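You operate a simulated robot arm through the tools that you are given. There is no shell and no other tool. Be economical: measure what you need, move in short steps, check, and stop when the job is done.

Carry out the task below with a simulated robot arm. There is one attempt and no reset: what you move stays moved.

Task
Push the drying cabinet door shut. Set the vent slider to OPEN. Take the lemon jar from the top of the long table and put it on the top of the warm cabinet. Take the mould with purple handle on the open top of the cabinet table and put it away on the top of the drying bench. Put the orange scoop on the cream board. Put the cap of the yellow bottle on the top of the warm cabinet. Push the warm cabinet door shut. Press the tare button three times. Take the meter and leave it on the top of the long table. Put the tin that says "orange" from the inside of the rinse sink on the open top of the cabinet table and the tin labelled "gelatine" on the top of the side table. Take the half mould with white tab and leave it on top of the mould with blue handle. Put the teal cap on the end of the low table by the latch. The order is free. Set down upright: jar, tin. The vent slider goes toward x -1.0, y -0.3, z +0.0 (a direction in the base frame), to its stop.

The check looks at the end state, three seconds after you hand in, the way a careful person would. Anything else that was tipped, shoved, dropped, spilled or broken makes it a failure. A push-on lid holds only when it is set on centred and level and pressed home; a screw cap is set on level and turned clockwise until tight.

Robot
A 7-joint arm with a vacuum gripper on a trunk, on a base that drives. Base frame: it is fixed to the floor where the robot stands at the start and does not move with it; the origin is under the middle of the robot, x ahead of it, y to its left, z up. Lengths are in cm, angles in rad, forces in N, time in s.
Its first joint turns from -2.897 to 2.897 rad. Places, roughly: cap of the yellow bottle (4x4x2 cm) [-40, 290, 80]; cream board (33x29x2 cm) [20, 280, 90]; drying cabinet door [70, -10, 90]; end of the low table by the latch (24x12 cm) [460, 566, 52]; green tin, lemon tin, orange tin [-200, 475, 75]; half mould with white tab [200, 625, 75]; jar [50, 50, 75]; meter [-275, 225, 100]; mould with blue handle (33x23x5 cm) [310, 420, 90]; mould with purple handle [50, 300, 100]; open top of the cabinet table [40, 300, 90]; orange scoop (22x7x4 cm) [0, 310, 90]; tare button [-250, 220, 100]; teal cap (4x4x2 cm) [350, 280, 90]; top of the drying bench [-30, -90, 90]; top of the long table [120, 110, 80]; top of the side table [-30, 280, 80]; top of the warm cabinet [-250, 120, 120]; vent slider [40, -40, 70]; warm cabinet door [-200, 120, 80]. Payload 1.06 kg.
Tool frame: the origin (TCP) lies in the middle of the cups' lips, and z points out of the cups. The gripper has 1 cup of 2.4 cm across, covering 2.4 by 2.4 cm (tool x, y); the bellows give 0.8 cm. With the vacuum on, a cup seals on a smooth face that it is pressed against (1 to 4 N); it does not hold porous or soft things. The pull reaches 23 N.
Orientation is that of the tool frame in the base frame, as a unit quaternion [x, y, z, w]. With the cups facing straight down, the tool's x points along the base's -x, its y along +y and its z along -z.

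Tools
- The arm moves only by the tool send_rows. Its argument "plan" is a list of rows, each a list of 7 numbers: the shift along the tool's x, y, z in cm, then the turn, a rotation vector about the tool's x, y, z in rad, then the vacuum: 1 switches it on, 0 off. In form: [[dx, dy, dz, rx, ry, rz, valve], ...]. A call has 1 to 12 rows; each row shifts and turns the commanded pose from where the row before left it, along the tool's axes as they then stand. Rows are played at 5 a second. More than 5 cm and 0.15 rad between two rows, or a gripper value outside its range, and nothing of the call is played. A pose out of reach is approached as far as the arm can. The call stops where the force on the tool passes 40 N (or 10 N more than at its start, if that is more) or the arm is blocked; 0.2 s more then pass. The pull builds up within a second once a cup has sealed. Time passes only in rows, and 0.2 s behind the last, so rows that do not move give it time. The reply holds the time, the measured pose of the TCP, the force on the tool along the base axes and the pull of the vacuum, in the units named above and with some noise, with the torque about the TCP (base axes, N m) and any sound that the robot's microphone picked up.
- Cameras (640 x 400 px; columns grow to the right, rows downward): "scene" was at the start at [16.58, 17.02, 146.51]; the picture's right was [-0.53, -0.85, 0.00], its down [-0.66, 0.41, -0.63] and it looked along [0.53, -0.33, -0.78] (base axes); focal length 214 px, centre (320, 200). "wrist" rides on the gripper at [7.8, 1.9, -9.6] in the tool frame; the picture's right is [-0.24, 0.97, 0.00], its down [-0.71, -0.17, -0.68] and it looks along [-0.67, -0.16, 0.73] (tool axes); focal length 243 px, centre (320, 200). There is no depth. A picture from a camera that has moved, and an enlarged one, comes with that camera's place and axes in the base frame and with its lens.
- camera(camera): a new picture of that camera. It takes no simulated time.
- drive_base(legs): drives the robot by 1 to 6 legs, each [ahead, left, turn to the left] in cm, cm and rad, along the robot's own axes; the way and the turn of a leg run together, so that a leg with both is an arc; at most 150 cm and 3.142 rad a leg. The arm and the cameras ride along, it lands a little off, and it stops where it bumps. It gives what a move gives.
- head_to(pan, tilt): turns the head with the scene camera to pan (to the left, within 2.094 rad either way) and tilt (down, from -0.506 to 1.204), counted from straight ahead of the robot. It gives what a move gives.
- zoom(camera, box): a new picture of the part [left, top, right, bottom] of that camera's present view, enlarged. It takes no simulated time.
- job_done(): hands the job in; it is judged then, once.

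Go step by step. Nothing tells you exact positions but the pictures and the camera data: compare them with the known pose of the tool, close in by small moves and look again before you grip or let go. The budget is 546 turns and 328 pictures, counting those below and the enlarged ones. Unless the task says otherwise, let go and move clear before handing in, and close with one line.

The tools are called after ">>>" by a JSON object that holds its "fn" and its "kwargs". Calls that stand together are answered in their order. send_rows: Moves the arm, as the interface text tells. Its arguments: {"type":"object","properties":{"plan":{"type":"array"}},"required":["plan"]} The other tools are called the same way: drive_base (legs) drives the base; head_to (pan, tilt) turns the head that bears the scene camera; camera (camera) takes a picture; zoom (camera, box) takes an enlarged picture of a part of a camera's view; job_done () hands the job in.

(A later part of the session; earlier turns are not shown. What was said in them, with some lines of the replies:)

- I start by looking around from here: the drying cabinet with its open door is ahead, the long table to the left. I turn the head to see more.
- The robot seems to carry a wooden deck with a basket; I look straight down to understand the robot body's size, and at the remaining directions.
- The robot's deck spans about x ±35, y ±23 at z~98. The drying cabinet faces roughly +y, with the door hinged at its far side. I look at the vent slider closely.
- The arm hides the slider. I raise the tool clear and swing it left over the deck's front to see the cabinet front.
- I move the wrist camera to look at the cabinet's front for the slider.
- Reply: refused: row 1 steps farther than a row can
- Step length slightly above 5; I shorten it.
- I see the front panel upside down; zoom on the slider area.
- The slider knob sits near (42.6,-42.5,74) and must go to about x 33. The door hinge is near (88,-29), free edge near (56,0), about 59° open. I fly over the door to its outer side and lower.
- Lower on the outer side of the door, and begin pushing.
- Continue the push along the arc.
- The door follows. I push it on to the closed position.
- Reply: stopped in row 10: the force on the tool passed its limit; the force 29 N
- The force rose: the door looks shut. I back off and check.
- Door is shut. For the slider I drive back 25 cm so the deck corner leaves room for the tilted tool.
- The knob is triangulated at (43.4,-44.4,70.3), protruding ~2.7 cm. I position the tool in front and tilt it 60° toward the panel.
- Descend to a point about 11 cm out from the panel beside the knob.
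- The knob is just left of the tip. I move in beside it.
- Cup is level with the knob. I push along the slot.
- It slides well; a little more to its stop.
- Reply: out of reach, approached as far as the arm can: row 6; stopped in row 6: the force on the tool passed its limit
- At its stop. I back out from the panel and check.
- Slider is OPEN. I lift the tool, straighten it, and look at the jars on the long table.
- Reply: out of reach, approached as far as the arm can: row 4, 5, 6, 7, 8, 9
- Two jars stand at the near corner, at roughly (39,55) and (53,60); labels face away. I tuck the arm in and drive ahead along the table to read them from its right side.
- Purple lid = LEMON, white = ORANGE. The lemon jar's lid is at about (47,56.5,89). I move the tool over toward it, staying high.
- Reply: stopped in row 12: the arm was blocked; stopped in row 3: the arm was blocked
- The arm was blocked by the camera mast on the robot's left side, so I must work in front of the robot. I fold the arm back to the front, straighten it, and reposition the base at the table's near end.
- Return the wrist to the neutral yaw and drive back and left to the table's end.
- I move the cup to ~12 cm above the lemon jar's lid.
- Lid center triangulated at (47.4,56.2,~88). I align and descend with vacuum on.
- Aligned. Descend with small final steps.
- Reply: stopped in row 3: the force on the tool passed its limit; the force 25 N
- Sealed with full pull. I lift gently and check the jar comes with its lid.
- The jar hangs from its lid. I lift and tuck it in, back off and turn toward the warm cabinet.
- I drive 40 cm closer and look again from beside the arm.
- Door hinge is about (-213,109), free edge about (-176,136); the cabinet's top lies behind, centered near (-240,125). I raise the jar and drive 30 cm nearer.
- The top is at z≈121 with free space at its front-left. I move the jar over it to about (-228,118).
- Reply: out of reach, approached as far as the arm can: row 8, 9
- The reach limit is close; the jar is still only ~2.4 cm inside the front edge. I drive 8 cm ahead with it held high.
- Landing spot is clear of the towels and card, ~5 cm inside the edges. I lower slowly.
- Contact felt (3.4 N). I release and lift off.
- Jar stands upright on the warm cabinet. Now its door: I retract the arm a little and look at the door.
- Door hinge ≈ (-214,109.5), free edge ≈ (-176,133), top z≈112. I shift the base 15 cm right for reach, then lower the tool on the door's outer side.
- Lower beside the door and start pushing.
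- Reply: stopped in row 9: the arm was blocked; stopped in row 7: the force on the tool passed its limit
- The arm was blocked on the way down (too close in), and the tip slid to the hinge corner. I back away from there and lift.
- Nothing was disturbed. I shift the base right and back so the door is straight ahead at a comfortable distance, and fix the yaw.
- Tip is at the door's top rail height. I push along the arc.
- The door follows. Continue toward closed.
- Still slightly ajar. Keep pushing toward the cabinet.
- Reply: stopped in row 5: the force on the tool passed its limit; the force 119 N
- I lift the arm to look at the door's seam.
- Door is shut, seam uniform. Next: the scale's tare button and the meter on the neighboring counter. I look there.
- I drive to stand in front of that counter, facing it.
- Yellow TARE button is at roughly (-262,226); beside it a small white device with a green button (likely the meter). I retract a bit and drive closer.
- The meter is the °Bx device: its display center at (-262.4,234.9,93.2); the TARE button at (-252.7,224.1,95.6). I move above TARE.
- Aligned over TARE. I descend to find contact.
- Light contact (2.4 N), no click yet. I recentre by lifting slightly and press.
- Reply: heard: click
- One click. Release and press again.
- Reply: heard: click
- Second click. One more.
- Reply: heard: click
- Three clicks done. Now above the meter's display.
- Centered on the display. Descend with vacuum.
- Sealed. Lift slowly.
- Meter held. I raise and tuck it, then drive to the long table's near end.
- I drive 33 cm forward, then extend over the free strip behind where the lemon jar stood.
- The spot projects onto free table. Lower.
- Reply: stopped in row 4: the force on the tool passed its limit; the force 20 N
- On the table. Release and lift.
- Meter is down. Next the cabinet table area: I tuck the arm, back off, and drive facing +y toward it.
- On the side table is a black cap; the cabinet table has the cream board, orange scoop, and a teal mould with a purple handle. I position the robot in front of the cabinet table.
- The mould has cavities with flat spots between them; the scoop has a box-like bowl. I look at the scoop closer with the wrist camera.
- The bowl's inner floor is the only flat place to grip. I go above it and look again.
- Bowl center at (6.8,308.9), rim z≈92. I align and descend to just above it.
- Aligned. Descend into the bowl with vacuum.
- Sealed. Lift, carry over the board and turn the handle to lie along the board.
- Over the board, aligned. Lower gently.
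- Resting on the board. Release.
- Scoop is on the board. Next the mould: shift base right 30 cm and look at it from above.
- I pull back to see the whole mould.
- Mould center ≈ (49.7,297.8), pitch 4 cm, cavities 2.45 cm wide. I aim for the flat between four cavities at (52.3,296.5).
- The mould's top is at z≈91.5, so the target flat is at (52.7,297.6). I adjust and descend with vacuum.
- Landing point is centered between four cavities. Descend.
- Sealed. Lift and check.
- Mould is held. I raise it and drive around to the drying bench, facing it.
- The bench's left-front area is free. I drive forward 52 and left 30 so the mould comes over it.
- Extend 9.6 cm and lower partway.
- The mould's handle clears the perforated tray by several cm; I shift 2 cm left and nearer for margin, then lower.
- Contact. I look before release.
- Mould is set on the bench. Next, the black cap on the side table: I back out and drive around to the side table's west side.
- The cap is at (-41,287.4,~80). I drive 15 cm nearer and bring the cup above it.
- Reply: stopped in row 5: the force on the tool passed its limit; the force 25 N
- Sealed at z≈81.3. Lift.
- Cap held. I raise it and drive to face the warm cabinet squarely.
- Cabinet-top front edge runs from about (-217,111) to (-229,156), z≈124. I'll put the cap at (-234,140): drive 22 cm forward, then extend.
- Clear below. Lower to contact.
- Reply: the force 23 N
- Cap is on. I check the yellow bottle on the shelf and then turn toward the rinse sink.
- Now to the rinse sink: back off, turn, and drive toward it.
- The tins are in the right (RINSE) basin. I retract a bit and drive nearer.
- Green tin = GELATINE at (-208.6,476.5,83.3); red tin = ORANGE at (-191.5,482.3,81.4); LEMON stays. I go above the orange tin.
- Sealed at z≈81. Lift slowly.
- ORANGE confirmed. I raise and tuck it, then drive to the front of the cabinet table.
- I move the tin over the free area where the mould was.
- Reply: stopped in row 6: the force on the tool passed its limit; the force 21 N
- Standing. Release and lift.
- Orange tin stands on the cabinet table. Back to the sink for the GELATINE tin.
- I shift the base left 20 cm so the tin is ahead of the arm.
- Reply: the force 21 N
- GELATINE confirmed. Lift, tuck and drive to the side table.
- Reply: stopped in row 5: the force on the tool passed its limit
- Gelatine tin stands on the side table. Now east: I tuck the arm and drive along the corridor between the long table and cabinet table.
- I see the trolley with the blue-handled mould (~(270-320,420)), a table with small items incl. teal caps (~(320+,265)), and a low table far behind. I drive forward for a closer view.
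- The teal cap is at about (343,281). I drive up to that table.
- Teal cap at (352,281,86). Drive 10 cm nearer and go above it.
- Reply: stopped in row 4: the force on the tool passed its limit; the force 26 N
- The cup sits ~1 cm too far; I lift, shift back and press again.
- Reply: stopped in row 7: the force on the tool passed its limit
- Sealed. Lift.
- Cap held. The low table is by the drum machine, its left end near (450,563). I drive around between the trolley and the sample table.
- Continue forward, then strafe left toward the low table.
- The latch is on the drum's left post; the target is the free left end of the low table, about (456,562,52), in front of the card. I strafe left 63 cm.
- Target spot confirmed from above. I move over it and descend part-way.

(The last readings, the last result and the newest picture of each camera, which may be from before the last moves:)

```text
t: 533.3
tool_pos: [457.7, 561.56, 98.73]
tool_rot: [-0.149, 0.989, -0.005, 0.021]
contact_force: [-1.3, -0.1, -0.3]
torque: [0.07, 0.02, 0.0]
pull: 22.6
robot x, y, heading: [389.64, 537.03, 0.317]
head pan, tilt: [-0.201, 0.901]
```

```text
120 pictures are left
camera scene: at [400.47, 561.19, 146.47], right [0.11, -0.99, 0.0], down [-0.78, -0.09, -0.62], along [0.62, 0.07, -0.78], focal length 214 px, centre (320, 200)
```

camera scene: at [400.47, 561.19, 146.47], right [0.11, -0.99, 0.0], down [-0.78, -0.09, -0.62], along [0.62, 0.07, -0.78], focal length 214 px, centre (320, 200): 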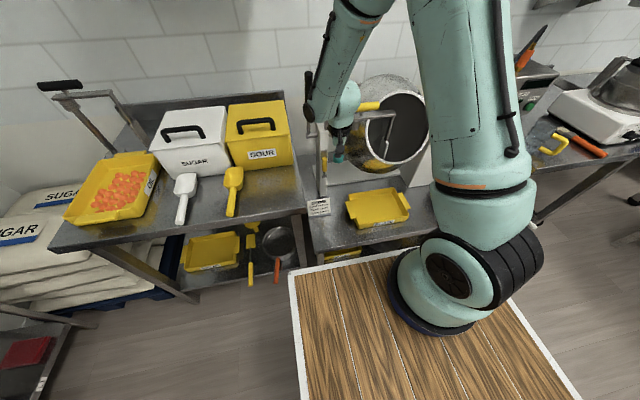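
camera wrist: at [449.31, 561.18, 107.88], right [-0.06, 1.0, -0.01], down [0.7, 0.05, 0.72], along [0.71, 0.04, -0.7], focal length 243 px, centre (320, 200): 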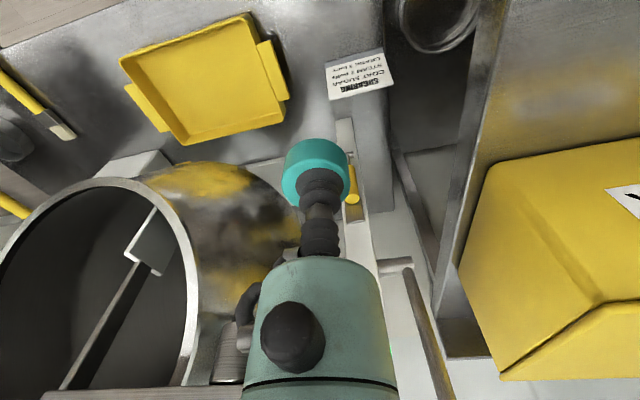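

I shift 4 cm toward the end and lower.

>>> {"fn": "send_rows", "kwargs": {"plan": [[0.1, 4, 0, 0, 0, 0, 1], [0, 0, 4.5, 0, 0, 0, 1], [0, 0, 4.5, 0, 0, 0, 1], [0, 0, 4.5, 0, 0, 0, 1], [0, 0, 4.5, 0, 0, 0, 1], [0, 0, 4.5, 0, 0, 0, 1], [0, 0, 4.5, 0, 0, 0, 1]]}}

>>> {"fn": "camera", "kwargs": {"camera": "wrist"}}

>>> {"fn": "camera", "kwargs": {"camera": "scene"}}

```text
t: 534.9
tool_pos: [457.26, 565.49, 71.81]
tool_rot: [-0.147, 0.989, -0.005, 0.021]
contact_force: [0.0, -0.7, -0.2]
torque: [0.03, 0.07, 0.0]
pull: 22.7
robot x, y, heading: [389.94, 537.36, 0.31]
head pan, tilt: [-0.201, 0.901]
```

```text
119 pictures are left
camera wrist: at [448.92, 565.07, 81.03], right [-0.06, 1.0, -0.01], down [0.7, 0.05, 0.71], along [0.71, 0.04, -0.7], focal length 243 px, centre (320, 200)
```

wrist: 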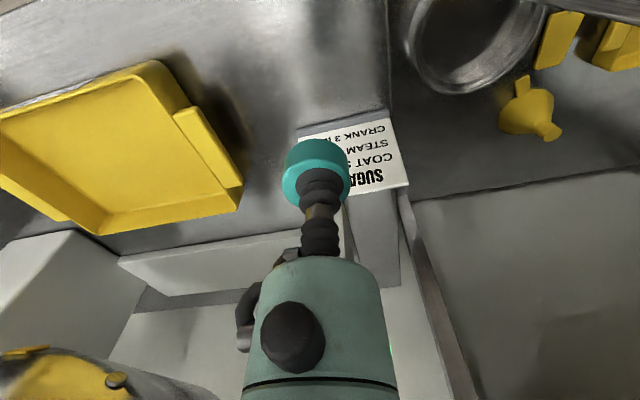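

```text
118 pictures are left
camera scene: at [400.48, 561.21, 146.47], right [0.11, -0.99, 0.0], down [-0.78, -0.09, -0.62], along [0.62, 0.07, -0.78], focal length 214 px, centre (320, 200)
```

scene: 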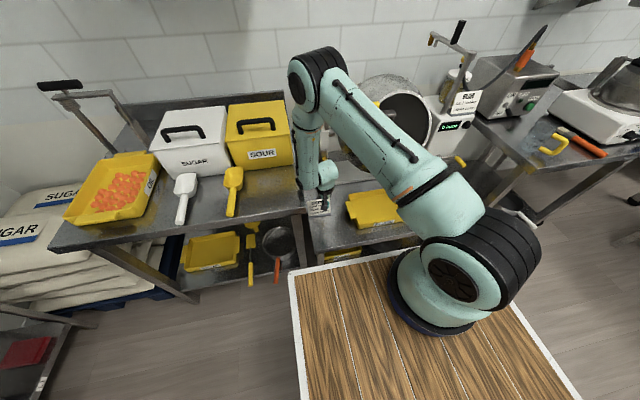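

>>> {"fn": "send_rows", "kwargs": {"plan": [[0, 0, 4.5, 0, 0, 0, 1], [0, 0, 4.5, 0, 0, 0, 1], [0, 0, 3, 0, 0, 0, 1], [0, 0, 1.5, 0, 0, 0, 1], [0, 0, 1, 0, 0, 0, 1], [0, 0, 0.7, 0, 0, 0, 1]]}}

>>> {"fn": "camera", "kwargs": {"camera": "wrist"}}

```text
t: 536.3
tool_pos: [458.7, 564.03, 56.95]
tool_rot: [-0.142, 0.99, -0.006, 0.024]
contact_force: [-0.3, -1.1, 0.3]
torque: [0.02, 0.02, -0.02]
pull: 22.9
robot x, y, heading: [389.76, 537.29, 0.312]
head pan, tilt: [-0.201, 0.901]
```

```text
117 pictures are left
camera wrist: at [450.26, 563.89, 66.05], right [-0.05, 1.0, -0.01], down [0.69, 0.04, 0.72], along [0.72, 0.03, -0.69], focal length 243 px, centre (320, 200)
```

wrist: 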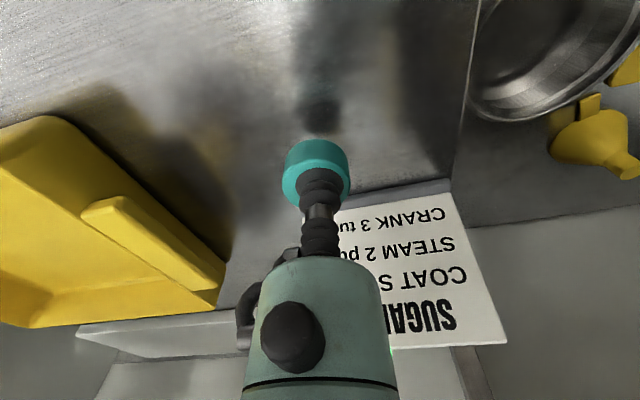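

>>> {"fn": "send_rows", "kwargs": {"plan": [[0, 0, 0.7, 0, 0, 0, 1], [0, 0, 0.6, 0, 0, 0, 1], [0, 0, 0.5, 0, 0, 0, 1], [0, 0, 0.5, 0, 0, 0, 1]]}}

```text
t: 537.3
tool_pos: [458.83, 564.33, 54.51]
tool_rot: [-0.143, 0.989, -0.006, 0.024]
contact_force: [-0.5, 0.5, -0.8]
torque: [0.07, 0.02, 0.01]
pull: 23.4
robot x, y, heading: [389.66, 537.41, 0.315]
head pan, tilt: [-0.201, 0.901]
```

>>> {"fn": "send_rows", "kwargs": {"plan": [[0, 0, 0.4, 0, 0, 0, 1], [0, 0, 0.4, 0, 0, 0, 1], [0, 0, 0.4, 0, 0, 0, 1], [0, 0, 0.4, 0, 0, 0, 1]]}}

```text
t: 538.3
tool_pos: [458.86, 564.24, 53.14]
tool_rot: [-0.143, 0.989, -0.005, 0.025]
contact_force: [-2.5, -0.3, 23.6]
torque: [0.04, 0.14, 0.0]
pull: 22.8
robot x, y, heading: [389.69, 537.28, 0.315]
head pan, tilt: [-0.201, 0.901]
```

Down. Release and lift straight up.

>>> {"fn": "send_rows", "kwargs": {"plan": [[0, 0, -0.4, 0, 0, 0, 0], [0, 0, 0, 0, 0, 0, 0], [0, 0, 0, 0, 0, 0, 0], [0, 0, 0, 0, 0, 0, 0], [0, 0, 0, 0, 0, 0, 0], [0, 0, -1, 0, 0, 0, 0], [0, 0, -3, 0, 0, 0, 0], [0, 0, -4, 0, 0, 0, 0], [0, 0, -4, 0, 0, 0, 0], [0, 0, -4, 0, 0, 0, 0], [0, 0, -4, 0, 0, 0, 0], [0, 0, -4, 0, 0, 0, 0]]}}

>>> {"fn": "camera", "kwargs": {"camera": "wrist"}}

```text
t: 539.6
tool_pos: [458.7, 563.79, 53.09]
tool_rot: [-0.143, 0.989, -0.011, 0.021]
contact_force: [2.4, 7.3, 20.8]
torque: [-0.2, 0.08, 0.0]
pull: 0.0
robot x, y, heading: [389.79, 536.86, 0.311]
head pan, tilt: [-0.201, 0.901]
stopped in row 6: the force on the tool passed its limit (the readings are from after the stop); the commanded pose is now the measured one
```

```text
116 pictures are left
camera wrist: at [450.27, 563.66, 62.33], right [-0.05, 1.0, -0.02], down [0.7, 0.05, 0.72], along [0.72, 0.02, -0.7], focal length 243 px, centre (320, 200)
```

wrist: 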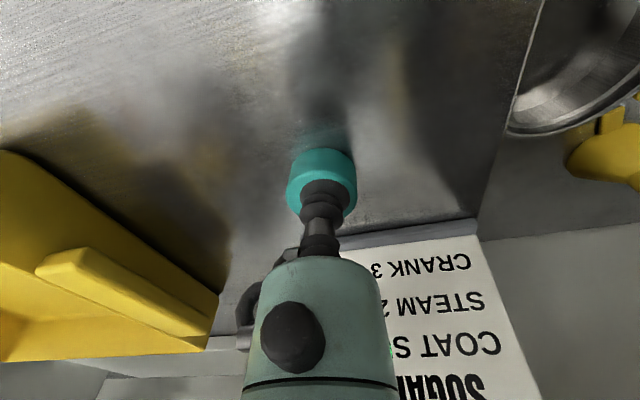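

>>> {"fn": "send_rows", "kwargs": {"plan": [[0, 0, -0.3, 0, 0, 0, 0], [0, 0, -0.5, 0, 0, 0, 0], [0, 0, -0.5, 0, 0, 0, 0], [0, 0, -0.5, 0, 0, 0, 0]]}}

>>> {"fn": "camera", "kwargs": {"camera": "scene"}}

```text
t: 540.6
tool_pos: [458.51, 563.64, 54.68]
tool_rot: [-0.143, 0.989, -0.011, 0.018]
contact_force: [-0.8, -0.6, 0.3]
torque: [-0.01, 0.01, 0.01]
pull: 0.0
robot x, y, heading: [389.87, 537.11, 0.309]
head pan, tilt: [-0.201, 0.901]
```

```text
115 pictures are left
camera scene: at [400.7, 560.97, 146.48], right [0.11, -0.99, 0.0], down [-0.78, -0.09, -0.62], along [0.62, 0.07, -0.78], focal length 214 px, centre (320, 200)
```

scene: 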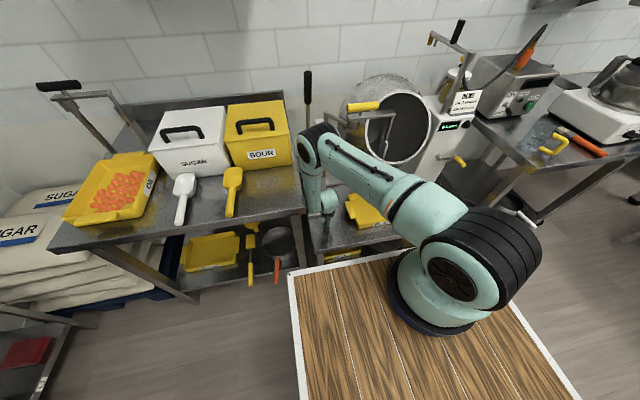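

>>> {"fn": "send_rows", "kwargs": {"plan": [[0, 0, -1, 0, 0, 0, 0], [0, 0, -1.5, 0, 0, 0, 0], [0, 0, -2, 0, 0, 0, 0], [0, 0, -2.5, 0, 0, 0, 0], [0, 0, -3, 0, 0, 0, 0], [0, 0, -3, 0, 0, 0, 0], [0, 0, -3, 0, 0, 0, 0]]}}

>>> {"fn": "camera", "kwargs": {"camera": "wrist"}}

```text
t: 542.2
tool_pos: [457.86, 564.8, 71.0]
tool_rot: [-0.147, 0.989, -0.008, 0.02]
contact_force: [-0.8, -0.7, 0.2]
torque: [-0.04, -0.02, 0.02]
pull: 0.0
robot x, y, heading: [389.49, 537.15, 0.313]
head pan, tilt: [-0.201, 0.901]
```

```text
114 pictures are left
camera wrist: at [449.52, 564.54, 80.3], right [-0.06, 1.0, -0.01], down [0.7, 0.05, 0.72], along [0.71, 0.03, -0.7], focal length 243 px, centre (320, 200)
```

wrist: 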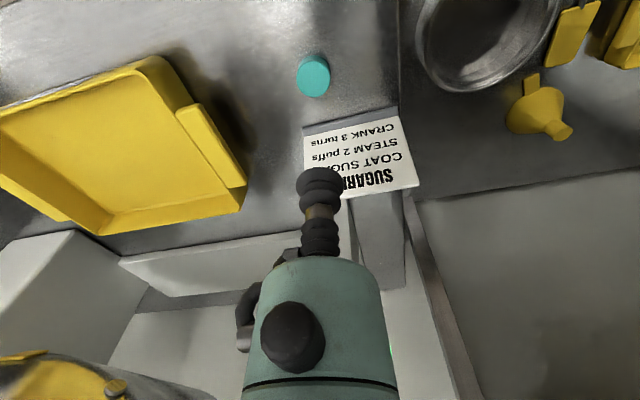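

The teal cap stands near the latch end. Next the half mould near (202,633): I raise the arm, back off, and drive west.

>>> {"fn": "send_rows", "kwargs": {"plan": [[0, 0, -4.5, 0, 0, 0, 0], [0, 0, -4.5, 0, 0, 0, 0], [0, 0, -4.5, 0, 0, 0, 0], [0, 0, -4.5, 0, 0, 0, 0], [0, 0, -4.5, 0, 0, 0, 0], [0, 0, -4.5, 0, 0, 0, 0], [0, 0, -4.5, 0, 0, 0, 0], [0, 0, -4.5, 0, 0, 0, 0], [0, 0, -4.5, 0, 0, 0, 0], [0, 0, -4.5, 0, 0, 0, 0], [0, 0, -4.5, 0, 0, 0, 0], [0, 0, -4.5, 0, 0, 0, 0]]}}

>>> {"fn": "camera", "kwargs": {"camera": "scene"}}

```text
t: 544.8
tool_pos: [455.33, 565.13, 124.88]
tool_rot: [-0.144, 0.989, -0.011, 0.02]
contact_force: [0.6, 0.2, 0.4]
torque: [0.0, 0.0, 0.04]
pull: 0.1
robot x, y, heading: [389.6, 537.19, 0.311]
head pan, tilt: [-0.201, 0.901]
```

```text
113 pictures are left
camera scene: at [400.53, 561.23, 146.46], right [0.11, -0.99, 0.0], down [-0.78, -0.09, -0.62], along [0.62, 0.07, -0.78], focal length 214 px, centre (320, 200)
```

scene: 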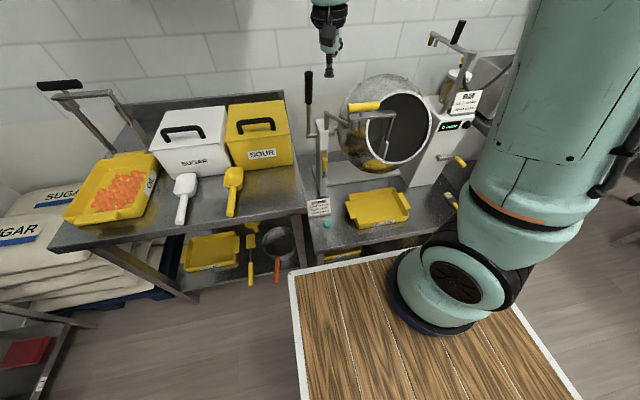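

>>> {"fn": "send_rows", "kwargs": {"plan": [[4.5, 0, -2, 0, 0, 0, 0], [4.5, 0, -2, 0, 0, 0, 0], [4.5, 0, -2, 0, 0, 0, 0], [0, 0, -3, 0, 0, 0, 0], [0, 0, -3, 0, 0, 0, 0]]}}

>>> {"fn": "drive_base", "kwargs": {"legs": [[-30, 0, 0], [0, 20, 0], [0, 0, 1.42], [0, 0, 1.42], [60, 0, 0]]}}

>>> {"fn": "head_to", "kwargs": {"pan": -0.5, "tilt": 0.5}}

>>> {"fn": "camera", "kwargs": {"camera": "scene"}}

```text
t: 546.0
tool_pos: [442.13, 561.7, 136.36]
tool_rot: [-0.144, 0.989, -0.011, 0.02]
contact_force: [-0.9, 0.0, -0.6]
torque: [0.01, 0.04, -0.01]
pull: 0.0
robot x, y, heading: [389.7, 537.64, 0.311]
head pan, tilt: [-0.201, 0.901]
```

```text
t: 559.3
tool_pos: [237.98, 534.33, 136.3]
tool_rot: [1.0, 0.011, -0.019, -0.013]
contact_force: [1.0, 0.8, -0.1]
torque: [-0.03, -0.02, 0.04]
pull: 0.2
robot x, y, heading: [295.07, 543.86, -3.097]
head pan, tilt: [-0.201, 0.901]
```

```text
t: 560.2
tool_pos: [238.08, 534.28, 136.34]
tool_rot: [1.0, 0.011, -0.019, -0.014]
contact_force: [0.7, -0.3, -1.0]
torque: [-0.01, 0.0, 0.01]
pull: 0.1
robot x, y, heading: [294.98, 544.2, -3.097]
head pan, tilt: [-0.499, 0.499]
```

```text
112 pictures are left
camera scene: at [277.83, 526.6, 149.84], right [0.44, 0.9, 0.0], down [0.43, -0.21, -0.88], along [-0.79, 0.39, -0.48], focal length 214 px, centre (320, 200)
```

scene: 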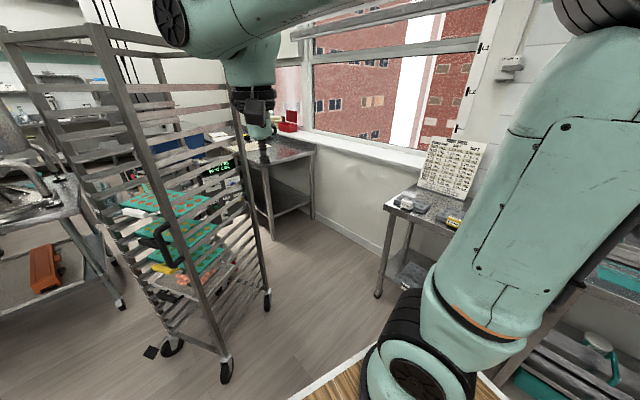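

A tall rack stands to the west; I turn here to face the table, then strafe.

>>> {"fn": "drive_base", "kwargs": {"legs": [[0, 0, -1.317], [0, 45, 0]]}}

>>> {"fn": "head_to", "kwargs": {"pan": 0.1, "tilt": 0.7}}

>>> {"fn": "camera", "kwargs": {"camera": "scene"}}

>>> {"fn": "camera", "kwargs": {"camera": "wrist"}}

```text
t: 566.1
tool_pos: [228.48, 582.72, 136.36]
tool_rot: [0.799, -0.6, -0.007, -0.022]
contact_force: [0.3, 0.3, -0.2]
torque: [-0.01, 0.02, 0.03]
pull: 0.1
robot x, y, heading: [252.86, 530.36, 1.879]
head pan, tilt: [-0.499, 0.499]
```

```text
t: 567.1
tool_pos: [228.52, 582.83, 136.35]
tool_rot: [0.8, -0.6, -0.006, -0.022]
contact_force: [0.3, 0.4, -0.7]
torque: [0.02, -0.02, 0.0]
pull: 0.0
robot x, y, heading: [252.55, 530.63, 1.88]
head pan, tilt: [0.099, 0.7]
```

```text
111 pictures are left
camera scene: at [226.41, 541.54, 148.08], right [0.92, 0.39, 0.0], down [0.25, -0.59, -0.77], along [-0.3, 0.7, -0.64], focal length 214 px, centre (320, 200)
```

scene: 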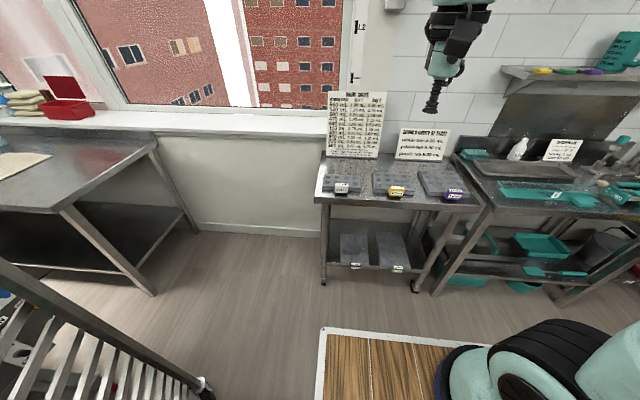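

```text
110 pictures are left
camera wrist: at [228.83, 574.48, 145.53], right [-1.0, -0.05, -0.02], down [-0.04, 0.7, 0.71], along [-0.02, 0.71, -0.7], focal length 243 px, centre (320, 200)
```

wrist: 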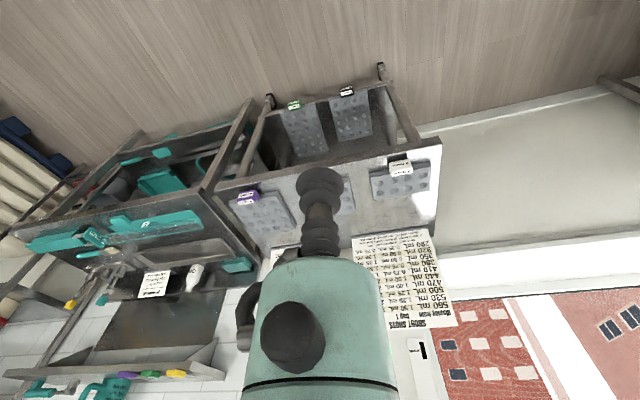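

>>> {"fn": "zoom", "kwargs": {"camera": "scene", "box": [310, 140, 480, 280]}}

>>> {"fn": "zoom", "kwargs": {"camera": "wrist", "box": [340, 130, 460, 240]}}

```text
2.86 times, centred on (395, 210) of scene
camera zoom: at [226.41, 541.54, 148.08], right [0.92, 0.39, 0.0], down [0.25, -0.59, -0.77], along [-0.3, 0.7, -0.64], focal length 613 px, centre (106, 171)
```

zoom: 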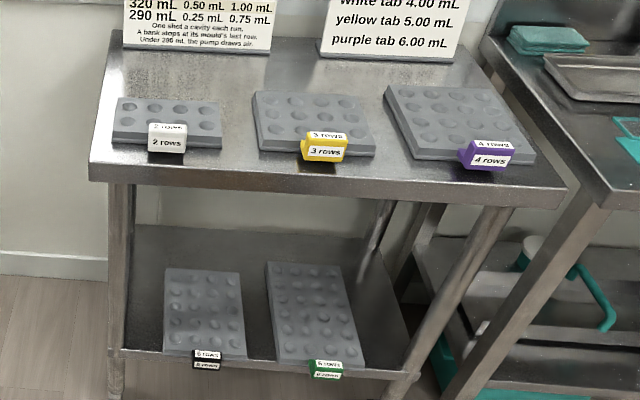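

```text
3.64 times, centred on (400, 185) of wrist
camera zoom: at [228.83, 574.48, 145.53], right [-1.0, -0.05, -0.02], down [-0.04, 0.7, 0.71], along [-0.02, 0.71, -0.7], focal length 882 px, centre (29, 254)
```

zoom: 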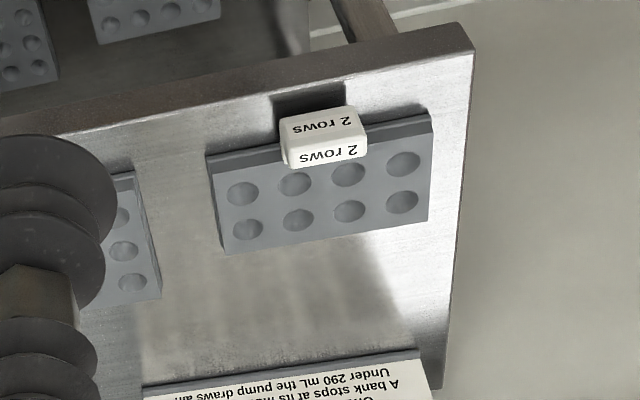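

The white-tab half mould centers at about (202.7,622.8,89). I drive nearer and place the cup above its center.

>>> {"fn": "drive_base", "kwargs": {"legs": [[26, 0, 0], [0, 16, 0]]}}

>>> {"fn": "camera", "kwargs": {"camera": "wrist"}}

```text
t: 570.0
tool_pos: [206.23, 603.28, 136.36]
tool_rot: [0.797, -0.603, -0.006, -0.023]
contact_force: [-0.1, -0.1, 0.2]
torque: [-0.01, 0.02, 0.0]
pull: 0.1
robot x, y, heading: [230.02, 550.91, 1.873]
head pan, tilt: [0.099, 0.7]
```

```text
107 pictures are left
camera wrist: at [206.38, 594.92, 145.53], right [-1.0, -0.04, -0.02], down [-0.04, 0.7, 0.71], along [-0.01, 0.71, -0.7], focal length 243 px, centre (320, 200)
```

wrist: 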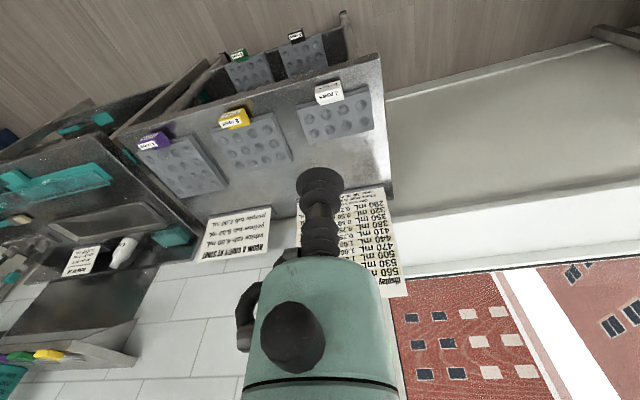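

>>> {"fn": "send_rows", "kwargs": {"plan": [[0, 0, 0, -0.029, 0.037, 0, 0], [-4, -0.34, 0, 0, 0, 0, 0], [-4, -0.34, 0, 0, 0, 0, 0], [-4, -0.34, 0, 0, 0, 0, 0], [-4, -0.34, 0, 0, 0, 0, 0], [-3.9, -0.34, 0, 0, 0, 0, 0], [0, 0, 4.5, 0, 0, 0, 0], [0, 0, 4.5, 0, 0, 0, 0], [0, 0, 4.5, 0, 0, 0, 0], [0, 0, 4.5, 0, 0, 0, 0], [0, 0, 4.5, 0, 0, 0, 0], [0, 0, 4.5, 0, 0, 0, 0]]}}

>>> {"fn": "camera", "kwargs": {"camera": "wrist"}}

>>> {"fn": "camera", "kwargs": {"camera": "scene"}}

```text
t: 572.6
tool_pos: [202.42, 622.8, 109.16]
tool_rot: [0.797, -0.604, -0.001, 0.0]
contact_force: [-0.2, -0.1, 0.1]
torque: [0.02, -0.02, -0.01]
pull: 0.0
robot x, y, heading: [229.83, 550.54, 1.871]
head pan, tilt: [0.099, 0.7]
```

```text
106 pictures are left
camera wrist: at [202.85, 614.88, 118.7], right [-1.0, -0.04, 0.0], down [-0.03, 0.73, 0.69], along [-0.03, 0.68, -0.73], focal length 243 px, centre (320, 200)
```

wrist: 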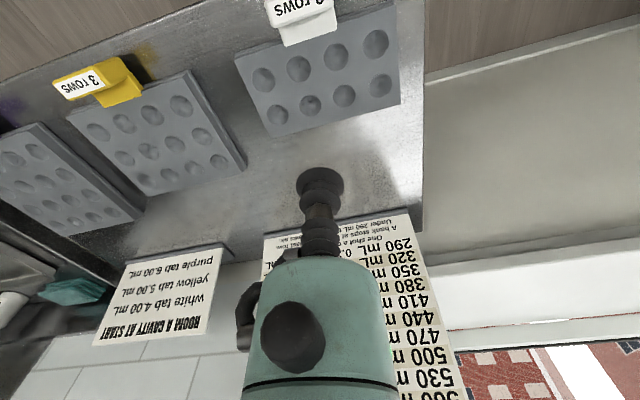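

```text
105 pictures are left
camera scene: at [203.73, 561.97, 148.08], right [0.92, 0.39, 0.0], down [0.25, -0.59, -0.77], along [-0.3, 0.7, -0.64], focal length 214 px, centre (320, 200)
```

scene: 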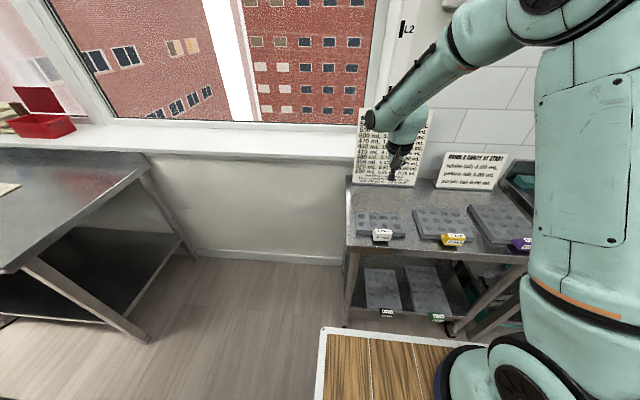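

>>> {"fn": "send_rows", "kwargs": {"plan": [[-1.4, -0.1, 4, 0, 0, 0, 0], [0, 0, 4, 0, 0, 0, 0], [0, 0, 3.5, 0, 0, 0, 0]]}}

>>> {"fn": "zoom", "kwargs": {"camera": "wrist", "box": [200, 40, 440, 210]}}

```text
t: 573.4
tool_pos: [202.16, 624.02, 97.51]
tool_rot: [0.798, -0.603, 0.0, 0.001]
contact_force: [-0.1, 0.4, 0.5]
torque: [0.01, 0.01, 0.02]
pull: 0.1
robot x, y, heading: [229.79, 550.93, 1.87]
head pan, tilt: [0.099, 0.7]
```

```text
2.35 times, centred on (320, 125) of wrist
camera zoom: at [202.54, 616.12, 107.16], right [-1.0, -0.04, 0.0], down [-0.03, 0.73, 0.68], along [-0.03, 0.68, -0.73], focal length 571 px, centre (320, 376)
```

zoom: 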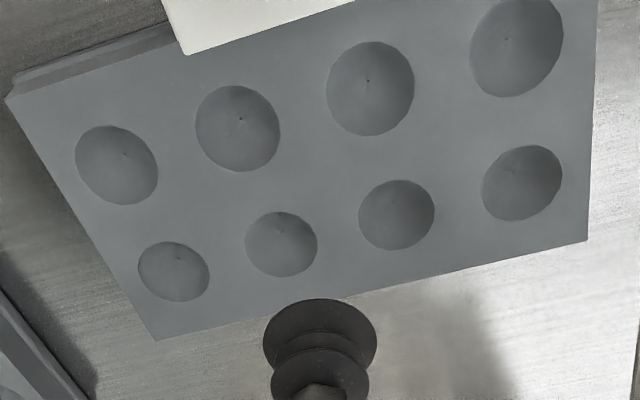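

Centered between the four middle cavities. Descend with vacuum.

>>> {"fn": "send_rows", "kwargs": {"plan": [[0, 0, 4, 0, 0, 0, 1], [0, 0, 3.3, 0, 0, 0, 1], [0, 0, 0.6, 0, 0, 0, 1], [0, 0, 0.5, 0, 0, 0, 1], [0, 0, 0.4, 0, 0, 0, 1], [0, 0, 0.3, 0, 0, 0, 1], [0, 0, 0, 0, 0, 0, 1]]}}

```text
t: 575.0
tool_pos: [201.9, 624.2, 88.55]
tool_rot: [0.797, -0.603, -0.001, 0.001]
contact_force: [0.0, 0.4, -0.1]
torque: [-0.02, -0.01, 0.0]
pull: 0.1
robot x, y, heading: [229.71, 550.86, 1.873]
head pan, tilt: [0.099, 0.7]
```

>>> {"fn": "send_rows", "kwargs": {"plan": [[0, 0, 0.4, 0, 0, 0, 1], [0, 0, 0.4, 0, 0, 0, 1], [0, 0, 0.4, 0, 0, 0, 1], [0, 0, 0.3, 0, 0, 0, 1], [0, 0, 0, 0, 0, 0, 1]]}}

```text
t: 576.2
tool_pos: [202.06, 624.29, 87.25]
tool_rot: [0.797, -0.604, -0.002, 0.0]
contact_force: [-2.0, 2.1, 28.1]
torque: [-0.04, -0.02, 0.0]
pull: 23.0
robot x, y, heading: [230.02, 550.55, 1.873]
head pan, tilt: [0.099, 0.7]
```

Sealed. Lift.

>>> {"fn": "send_rows", "kwargs": {"plan": [[0, 0, -0.8, 0, 0, 0, 1], [0, 0, -0.8, 0, 0, 0, 1], [0, 0, -1, 0, 0, 0, 1], [0, 0, -3, 0, 0, 0, 1], [0, 0, -5, 0, 0, 0, 1], [0, 0, -5, 0, 0, 0, 1], [0, 0, -5, 0, 0, 0, 1], [0, 0, -5, 0, 0, 0, 1], [0, 0, -5, 0, 0, 0, 1], [0, 0, -5, 0, 0, 0, 1], [0, 0, -4, 0, 0, 0, 1]]}}

>>> {"fn": "camera", "kwargs": {"camera": "wrist"}}

```text
t: 578.6
tool_pos: [202.14, 624.28, 127.1]
tool_rot: [0.797, -0.603, 0.0, 0.001]
contact_force: [-0.3, 0.8, -1.2]
torque: [0.0, 0.01, 0.01]
pull: 22.8
robot x, y, heading: [229.86, 550.86, 1.867]
head pan, tilt: [0.099, 0.7]
```

```text
103 pictures are left
camera wrist: at [202.55, 616.39, 136.52], right [-1.0, -0.04, 0.0], down [-0.03, 0.73, 0.68], along [-0.03, 0.68, -0.73], focal length 243 px, centre (320, 200)
```

wrist: 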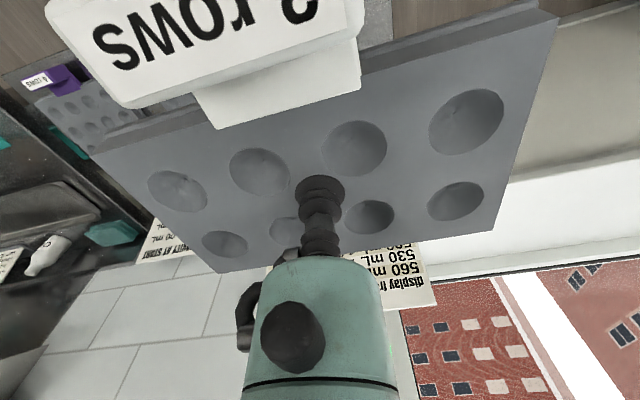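

Half mould held. The direct way is too narrow between rack and trolley, so I go back around the trolley's east side.

>>> {"fn": "send_rows", "kwargs": {"plan": [[4.5, 0, -2, 0, 0, 0, 1], [4.5, 0, -2, 0, 0, 0, 1], [4.5, 0, -1, 0, 0, 0, 1], [3, 0, 0, 0, 0, 0, 1]]}}

>>> {"fn": "drive_base", "kwargs": {"legs": [[-15, 0, 0], [0, -60, 0], [0, 0, -1.556], [45, -24, 0], [44, -23, 0]]}}

```text
t: 579.6
tool_pos: [206.7, 608.43, 131.9]
tool_rot: [0.798, -0.603, 0.0, 0.002]
contact_force: [0.0, 0.7, -1.9]
torque: [-0.01, -0.01, -0.05]
pull: 23.2
robot x, y, heading: [230.33, 550.76, 1.869]
head pan, tilt: [0.099, 0.7]
```

```text
t: 592.9
tool_pos: [448.21, 563.14, 131.89]
tool_rot: [-0.151, 0.989, 0.001, 0.0]
contact_force: [-0.2, -0.8, -1.4]
torque: [-0.01, -0.03, -0.02]
pull: 22.8
robot x, y, heading: [391.18, 538.36, 0.328]
head pan, tilt: [0.099, 0.7]
```

>>> {"fn": "drive_base", "kwargs": {"legs": [[-3, 0, 0], [0, -70, 0], [0, -69, 0], [-95, 0, 0], [-72, 0, 0], [0, 0, 0.72]]}}

>>> {"fn": "head_to", "kwargs": {"pan": 0.0, "tilt": 0.7}}

>>> {"fn": "camera", "kwargs": {"camera": "scene"}}

>>> {"fn": "camera", "kwargs": {"camera": "wrist"}}

```text
t: 610.6
tool_pos: [303.18, 407.09, 131.88]
tool_rot: [-0.487, 0.873, 0.0, 0.0]
contact_force: [0.5, -0.6, -0.8]
torque: [0.0, 0.01, -0.02]
pull: 23.1
robot x, y, heading: [276.44, 351.17, 1.044]
head pan, tilt: [0.099, 0.7]
```

```text
t: 611.2
tool_pos: [303.15, 407.09, 131.93]
tool_rot: [-0.487, 0.873, 0.001, 0.0]
contact_force: [-0.1, 0.5, -0.6]
torque: [0.03, -0.02, -0.01]
pull: 23.4
robot x, y, heading: [276.58, 351.07, 1.041]
head pan, tilt: [0.0, 0.7]
```

```text
102 pictures are left
camera scene: at [267.72, 377.76, 148.08], right [0.86, -0.51, 0.0], down [-0.33, -0.56, -0.76], along [0.39, 0.66, -0.64], focal length 214 px, centre (320, 200)
```

scene: 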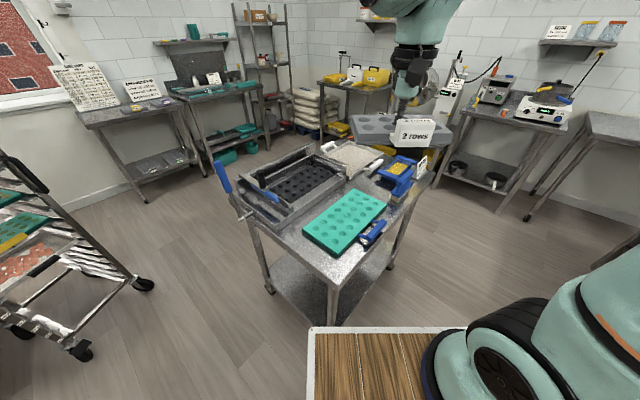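

```text
101 pictures are left
camera wrist: at [297.58, 401.52, 141.44], right [-0.7, 0.71, 0.0], down [0.52, 0.51, 0.68], along [0.49, 0.48, -0.73], focal length 243 px, centre (320, 200)
```

wrist: 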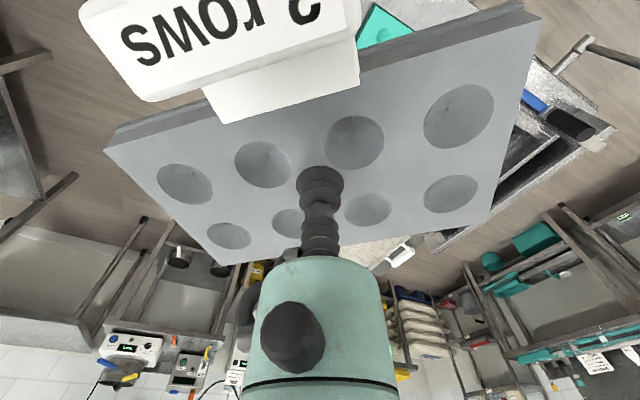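

>>> {"fn": "zoom", "kwargs": {"camera": "scene", "box": [230, 140, 450, 280]}}

```text
2.86 times, centred on (340, 210) of scene
camera zoom: at [267.72, 377.76, 148.08], right [0.86, -0.51, 0.0], down [-0.33, -0.56, -0.76], along [0.39, 0.66, -0.64], focal length 613 px, centre (263, 171)
```

zoom: 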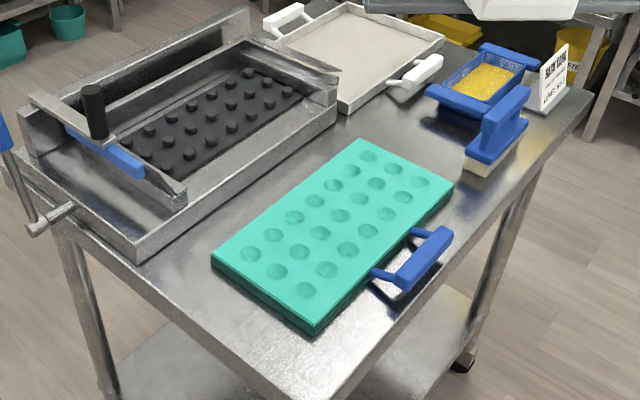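

The blue-handled mould's top centers at about (307.3,425,88.4), long axis along (.955,.3). I move over it and turn the half mould to align.

>>> {"fn": "send_rows", "kwargs": {"plan": [[-4.4, 1.5, 0, 0, 0, 0, 1], [-4.4, 1.5, 0, 0, 0, 0, 1], [-4.4, 1.5, 0, 0, 0, 0, 1], [-4.4, 1.5, 0, 0, 0, 0, 1], [0, 0, 0, 0, 0, -0.138, 1], [0, 0, 0, 0, 0, -0.138, 1], [0, 0, 0, 0, 0, -0.138, 1], [0, 0, 0, 0, 0, -0.138, 1], [0, 0, 0, 0, 0, -0.138, 1], [0, 0, 0, 0, 0, -0.138, 1], [0, 0, 4, 0, 0, 0, 1], [0, 0, 4, 0, 0, 0, 1]]}}

>>> {"fn": "camera", "kwargs": {"camera": "scene"}}

>>> {"fn": "camera", "kwargs": {"camera": "wrist"}}

```text
t: 613.8
tool_pos: [307.34, 425.3, 123.91]
tool_rot: [0.798, -0.603, -0.001, 0.001]
contact_force: [-0.7, 0.0, -0.7]
torque: [-0.02, -0.01, -0.01]
pull: 23.0
robot x, y, heading: [276.12, 350.86, 1.037]
head pan, tilt: [0.0, 0.7]
```

```text
99 pictures are left
camera scene: at [267.71, 377.74, 148.08], right [0.86, -0.51, 0.0], down [-0.33, -0.56, -0.77], along [0.39, 0.66, -0.64], focal length 214 px, centre (320, 200)
```

scene: 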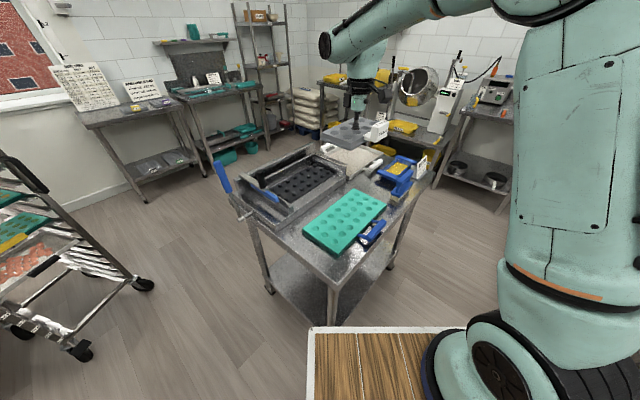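

```text
98 pictures are left
camera wrist: at [307.79, 417.23, 133.46], right [-1.0, -0.04, 0.0], down [-0.03, 0.73, 0.69], along [-0.03, 0.69, -0.73], focal length 243 px, centre (320, 200)
```

wrist: 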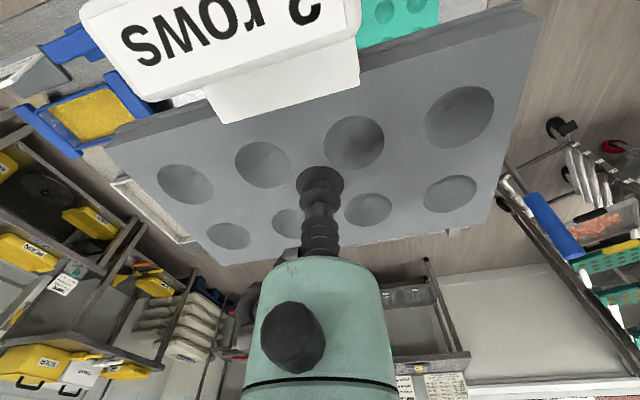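

>>> {"fn": "send_rows", "kwargs": {"plan": [[0, 0, 4.5, 0, 0, 0, 1], [0, 0, 4.5, 0, 0, 0, 1], [0, 0, 4.5, 0, 0, 0, 1], [0, 0, 4.5, 0, 0, 0, 1], [0, 0, 4.5, 0, 0, 0, 1]]}}

>>> {"fn": "zoom", "kwargs": {"camera": "scene", "box": [230, 140, 450, 280]}}

>>> {"fn": "camera", "kwargs": {"camera": "wrist"}}

```text
t: 615.0
tool_pos: [307.3, 425.18, 101.37]
tool_rot: [0.797, -0.604, -0.001, 0.0]
contact_force: [0.0, -0.1, -0.3]
torque: [0.03, 0.01, -0.02]
pull: 22.2
robot x, y, heading: [276.18, 350.83, 1.036]
head pan, tilt: [0.0, 0.7]
```

```text
2.86 times, centred on (340, 210) of scene
camera zoom: at [267.71, 377.72, 148.08], right [0.86, -0.51, 0.0], down [-0.33, -0.56, -0.77], along [0.39, 0.66, -0.64], focal length 613 px, centre (263, 171)
```

zoom: 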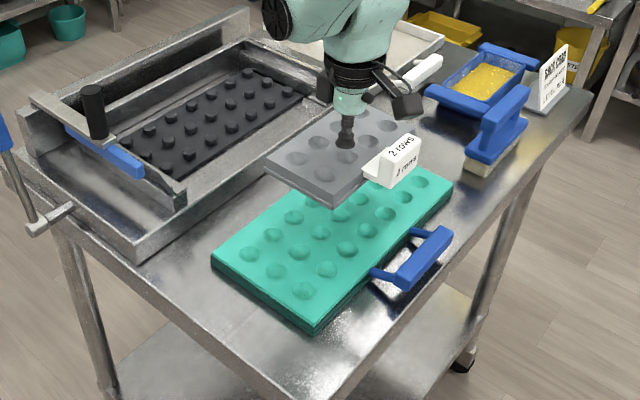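

```text
96 pictures are left
camera wrist: at [307.75, 417.15, 110.92], right [-1.0, -0.04, 0.0], down [-0.03, 0.73, 0.69], along [-0.03, 0.69, -0.73], focal length 243 px, centre (320, 200)
```

wrist: 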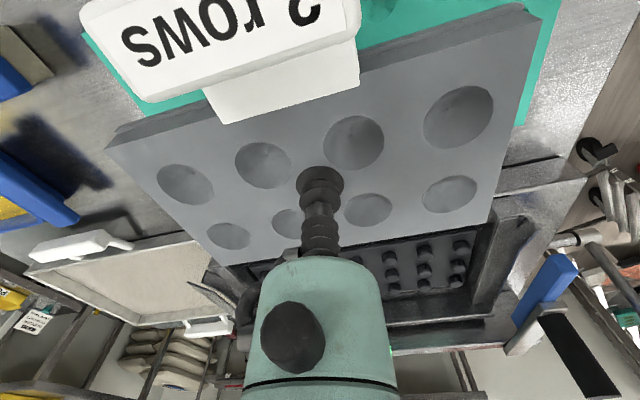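

Aligned with the teal mould. Lower slowly.

>>> {"fn": "send_rows", "kwargs": {"plan": [[0, 0, 3, 0, 0, 0, 1], [0, 0, 2.5, 0, 0, 0, 1], [0, 0, 1.5, 0, 0, 0, 1], [0, 0, 0.8, 0, 0, 0, 1], [0, 0, 0.6, 0, 0, 0, 1], [0, 0, 0.5, 0, 0, 0, 1]]}}

>>> {"fn": "zoom", "kwargs": {"camera": "scene", "box": [230, 140, 450, 280]}}

```text
t: 616.4
tool_pos: [307.34, 425.07, 92.54]
tool_rot: [0.797, -0.604, -0.001, 0.001]
contact_force: [-0.1, -0.9, -1.2]
torque: [0.0, -0.04, -0.04]
pull: 22.9
robot x, y, heading: [276.0, 351.02, 1.038]
head pan, tilt: [0.0, 0.7]
```

```text
2.86 times, centred on (340, 210) of scene
camera zoom: at [267.72, 377.76, 148.08], right [0.86, -0.51, 0.0], down [-0.33, -0.56, -0.76], along [0.39, 0.66, -0.64], focal length 613 px, centre (263, 171)
```

zoom: 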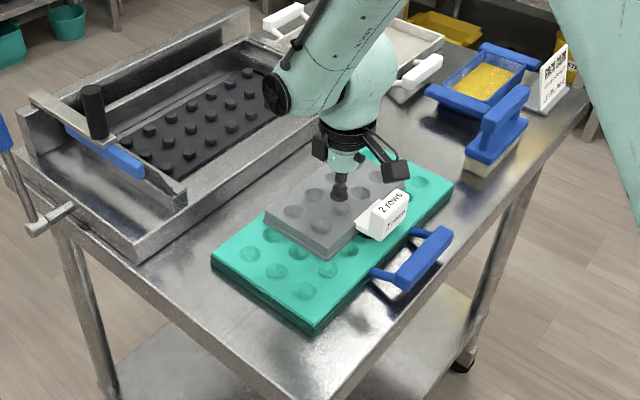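

>>> {"fn": "send_rows", "kwargs": {"plan": [[0, 0, 0.5, 0, 0, 0, 1], [0, 0, 0.4, 0, 0, 0, 1], [0, 0, 0.4, 0, 0, 0, 1], [0, 0, 0.4, 0, 0, 0, 1], [0, 0, 0.4, 0, 0, 0, 1]]}}

```text
t: 617.3
tool_pos: [307.43, 425.35, 91.45]
tool_rot: [0.797, -0.604, -0.002, -0.002]
contact_force: [-2.9, -8.0, 19.1]
torque: [0.07, 0.0, -0.05]
pull: 22.6
robot x, y, heading: [276.56, 350.72, 1.039]
head pan, tilt: [0.0, 0.7]
stopped in row 4: the force on the tool passed its limit (the readings are from after the stop); the commanded pose is now the measured one
```

>>> {"fn": "zoom", "kwargs": {"camera": "scene", "box": [290, 170, 420, 270]}}

>>> {"fn": "camera", "kwargs": {"camera": "wrist"}}

```text
4.00 times, centred on (355, 220) of scene
camera zoom: at [267.68, 377.65, 148.09], right [0.86, -0.51, 0.0], down [-0.33, -0.56, -0.77], along [0.39, 0.66, -0.64], focal length 858 px, centre (180, 120)
```

zoom: 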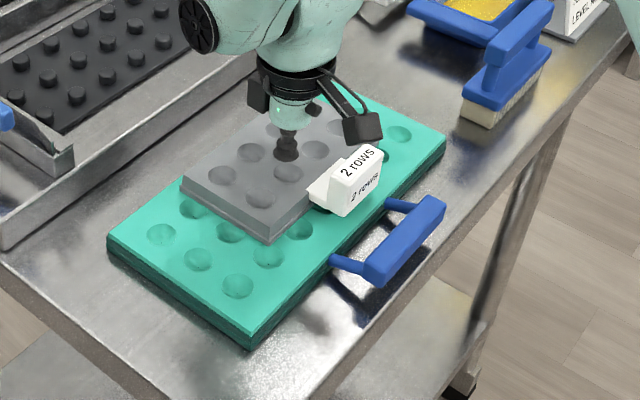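

```text
93 pictures are left
camera wrist: at [307.7, 417.29, 100.99], right [-1.0, -0.04, 0.0], down [-0.03, 0.72, 0.69], along [-0.02, 0.69, -0.72], focal length 243 px, centre (320, 200)
```

wrist: 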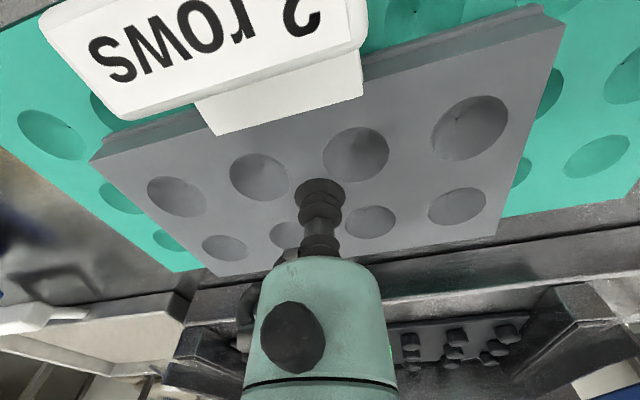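

It rests ~1.3 cm from the back edge; I lift slightly and shift 2 cm toward the handle to center it, then set it down.

>>> {"fn": "send_rows", "kwargs": {"plan": [[0, 0, -0.8, 0, 0, 0, 1], [0, 0, -1, 0, 0, 0, 1], [1, 0, 0, 0, 0, 0, 1], [1, 0, 0, 0, 0, 0, 1], [0, 0, 0.8, 0, 0, 0, 1], [0, 0, 0.5, 0, 0, 0, 1], [0, 0, 0.3, 0, 0, 0, 1]]}}

>>> {"fn": "zoom", "kwargs": {"camera": "scene", "box": [290, 170, 420, 270]}}

```text
t: 618.9
tool_pos: [308.02, 423.4, 91.67]
tool_rot: [0.797, -0.603, -0.002, -0.002]
contact_force: [-2.0, -4.5, 11.5]
torque: [0.03, 0.0, -0.03]
pull: 22.7
robot x, y, heading: [276.53, 351.27, 1.037]
head pan, tilt: [0.0, 0.7]
```

```text
4.00 times, centred on (355, 220) of scene
camera zoom: at [267.7, 377.7, 148.09], right [0.86, -0.51, 0.0], down [-0.33, -0.56, -0.77], along [0.39, 0.66, -0.64], focal length 858 px, centre (180, 120)
```

zoom: 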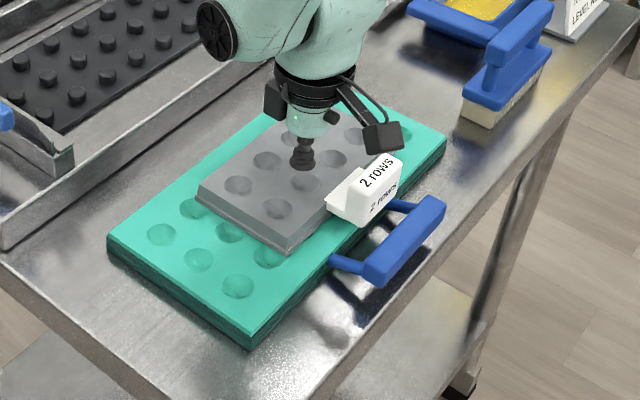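

Centered. Release and lift.

>>> {"fn": "send_rows", "kwargs": {"plan": [[0, 0, -0.3, 0, 0, 0, 0], [0, 0, 0, 0, 0, 0, 0], [0, 0, 0, 0, 0, 0, 0], [0, 0, 0, 0, 0, 0, 0], [0, 0, 0, 0, 0, 0, 0], [0, 0, -0.8, 0, 0, 0, 0], [0, 0, -2, 0, 0, 0, 0], [0, 0, -4, 0, 0, 0, 0], [0, 0, -5, 0, 0, 0, 0], [0, 0, -5, 0, 0, 0, 0], [0, 0, -5, 0, 0, 0, 0], [0, 0, -5, 0, 0, 0, 0]]}}

>>> {"fn": "zoom", "kwargs": {"camera": "scene", "box": [290, 170, 420, 270]}}

>>> {"fn": "camera", "kwargs": {"camera": "wrist"}}

```text
t: 621.5
tool_pos: [308.21, 423.11, 118.91]
tool_rot: [0.797, -0.604, -0.001, -0.001]
contact_force: [-0.1, 0.4, -1.3]
torque: [-0.02, 0.05, 0.01]
pull: 0.1
robot x, y, heading: [276.32, 351.33, 1.039]
head pan, tilt: [0.0, 0.7]
```

```text
4.00 times, centred on (355, 220) of scene
camera zoom: at [267.73, 377.8, 148.07], right [0.86, -0.51, 0.0], down [-0.33, -0.56, -0.76], along [0.39, 0.66, -0.64], focal length 858 px, centre (180, 120)
```

zoom: 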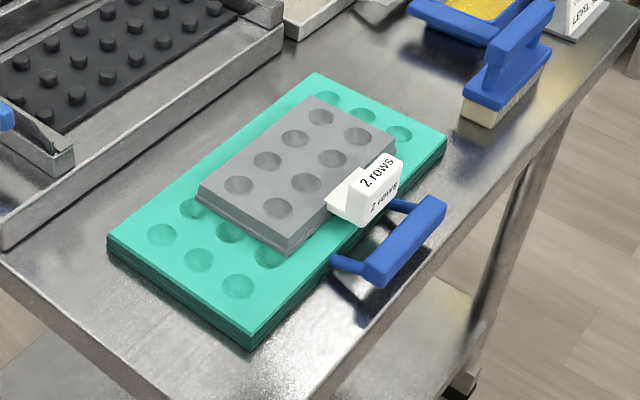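

```text
90 pictures are left
camera wrist: at [308.51, 415.13, 128.42], right [-1.0, -0.04, 0.0], down [-0.03, 0.73, 0.69], along [-0.03, 0.69, -0.73], focal length 243 px, centre (320, 200)
```

wrist: 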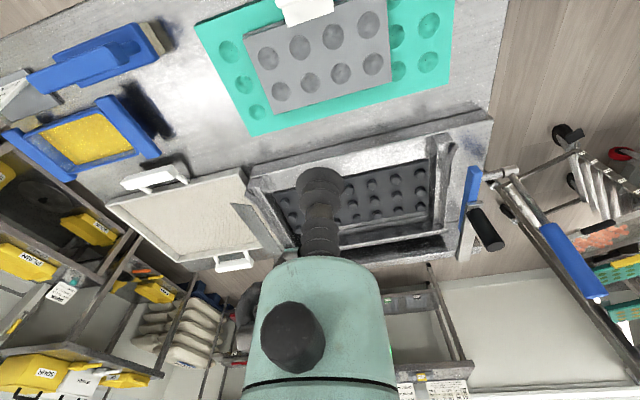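

All items are placed; the half mould lies flat on the blue-handled mould, and the tool is clear.

>>> {"fn": "send_rows", "kwargs": {"plan": [[4, 0, -2, 0, 0, 0, 0], [4, 0, -2, 0, 0, 0, 0], [4, 0, -2, 0, 0, 0, 0]]}}

>>> {"fn": "job_done", "kwargs": {}}

```text
t: 622.3
tool_pos: [311.25, 411.88, 124.62]
tool_rot: [0.797, -0.604, -0.001, 0.0]
contact_force: [-0.1, 0.5, 0.5]
torque: [-0.04, 0.03, 0.0]
pull: 0.0
robot x, y, heading: [276.24, 351.48, 1.039]
head pan, tilt: [0.0, 0.7]
```

```text
The job is handed in.
```

The job is handed in with every item on the list done; the one thing I assumed is that the black cap on the side table is the yellow bottle's cap, because it was the only cap at the place given.
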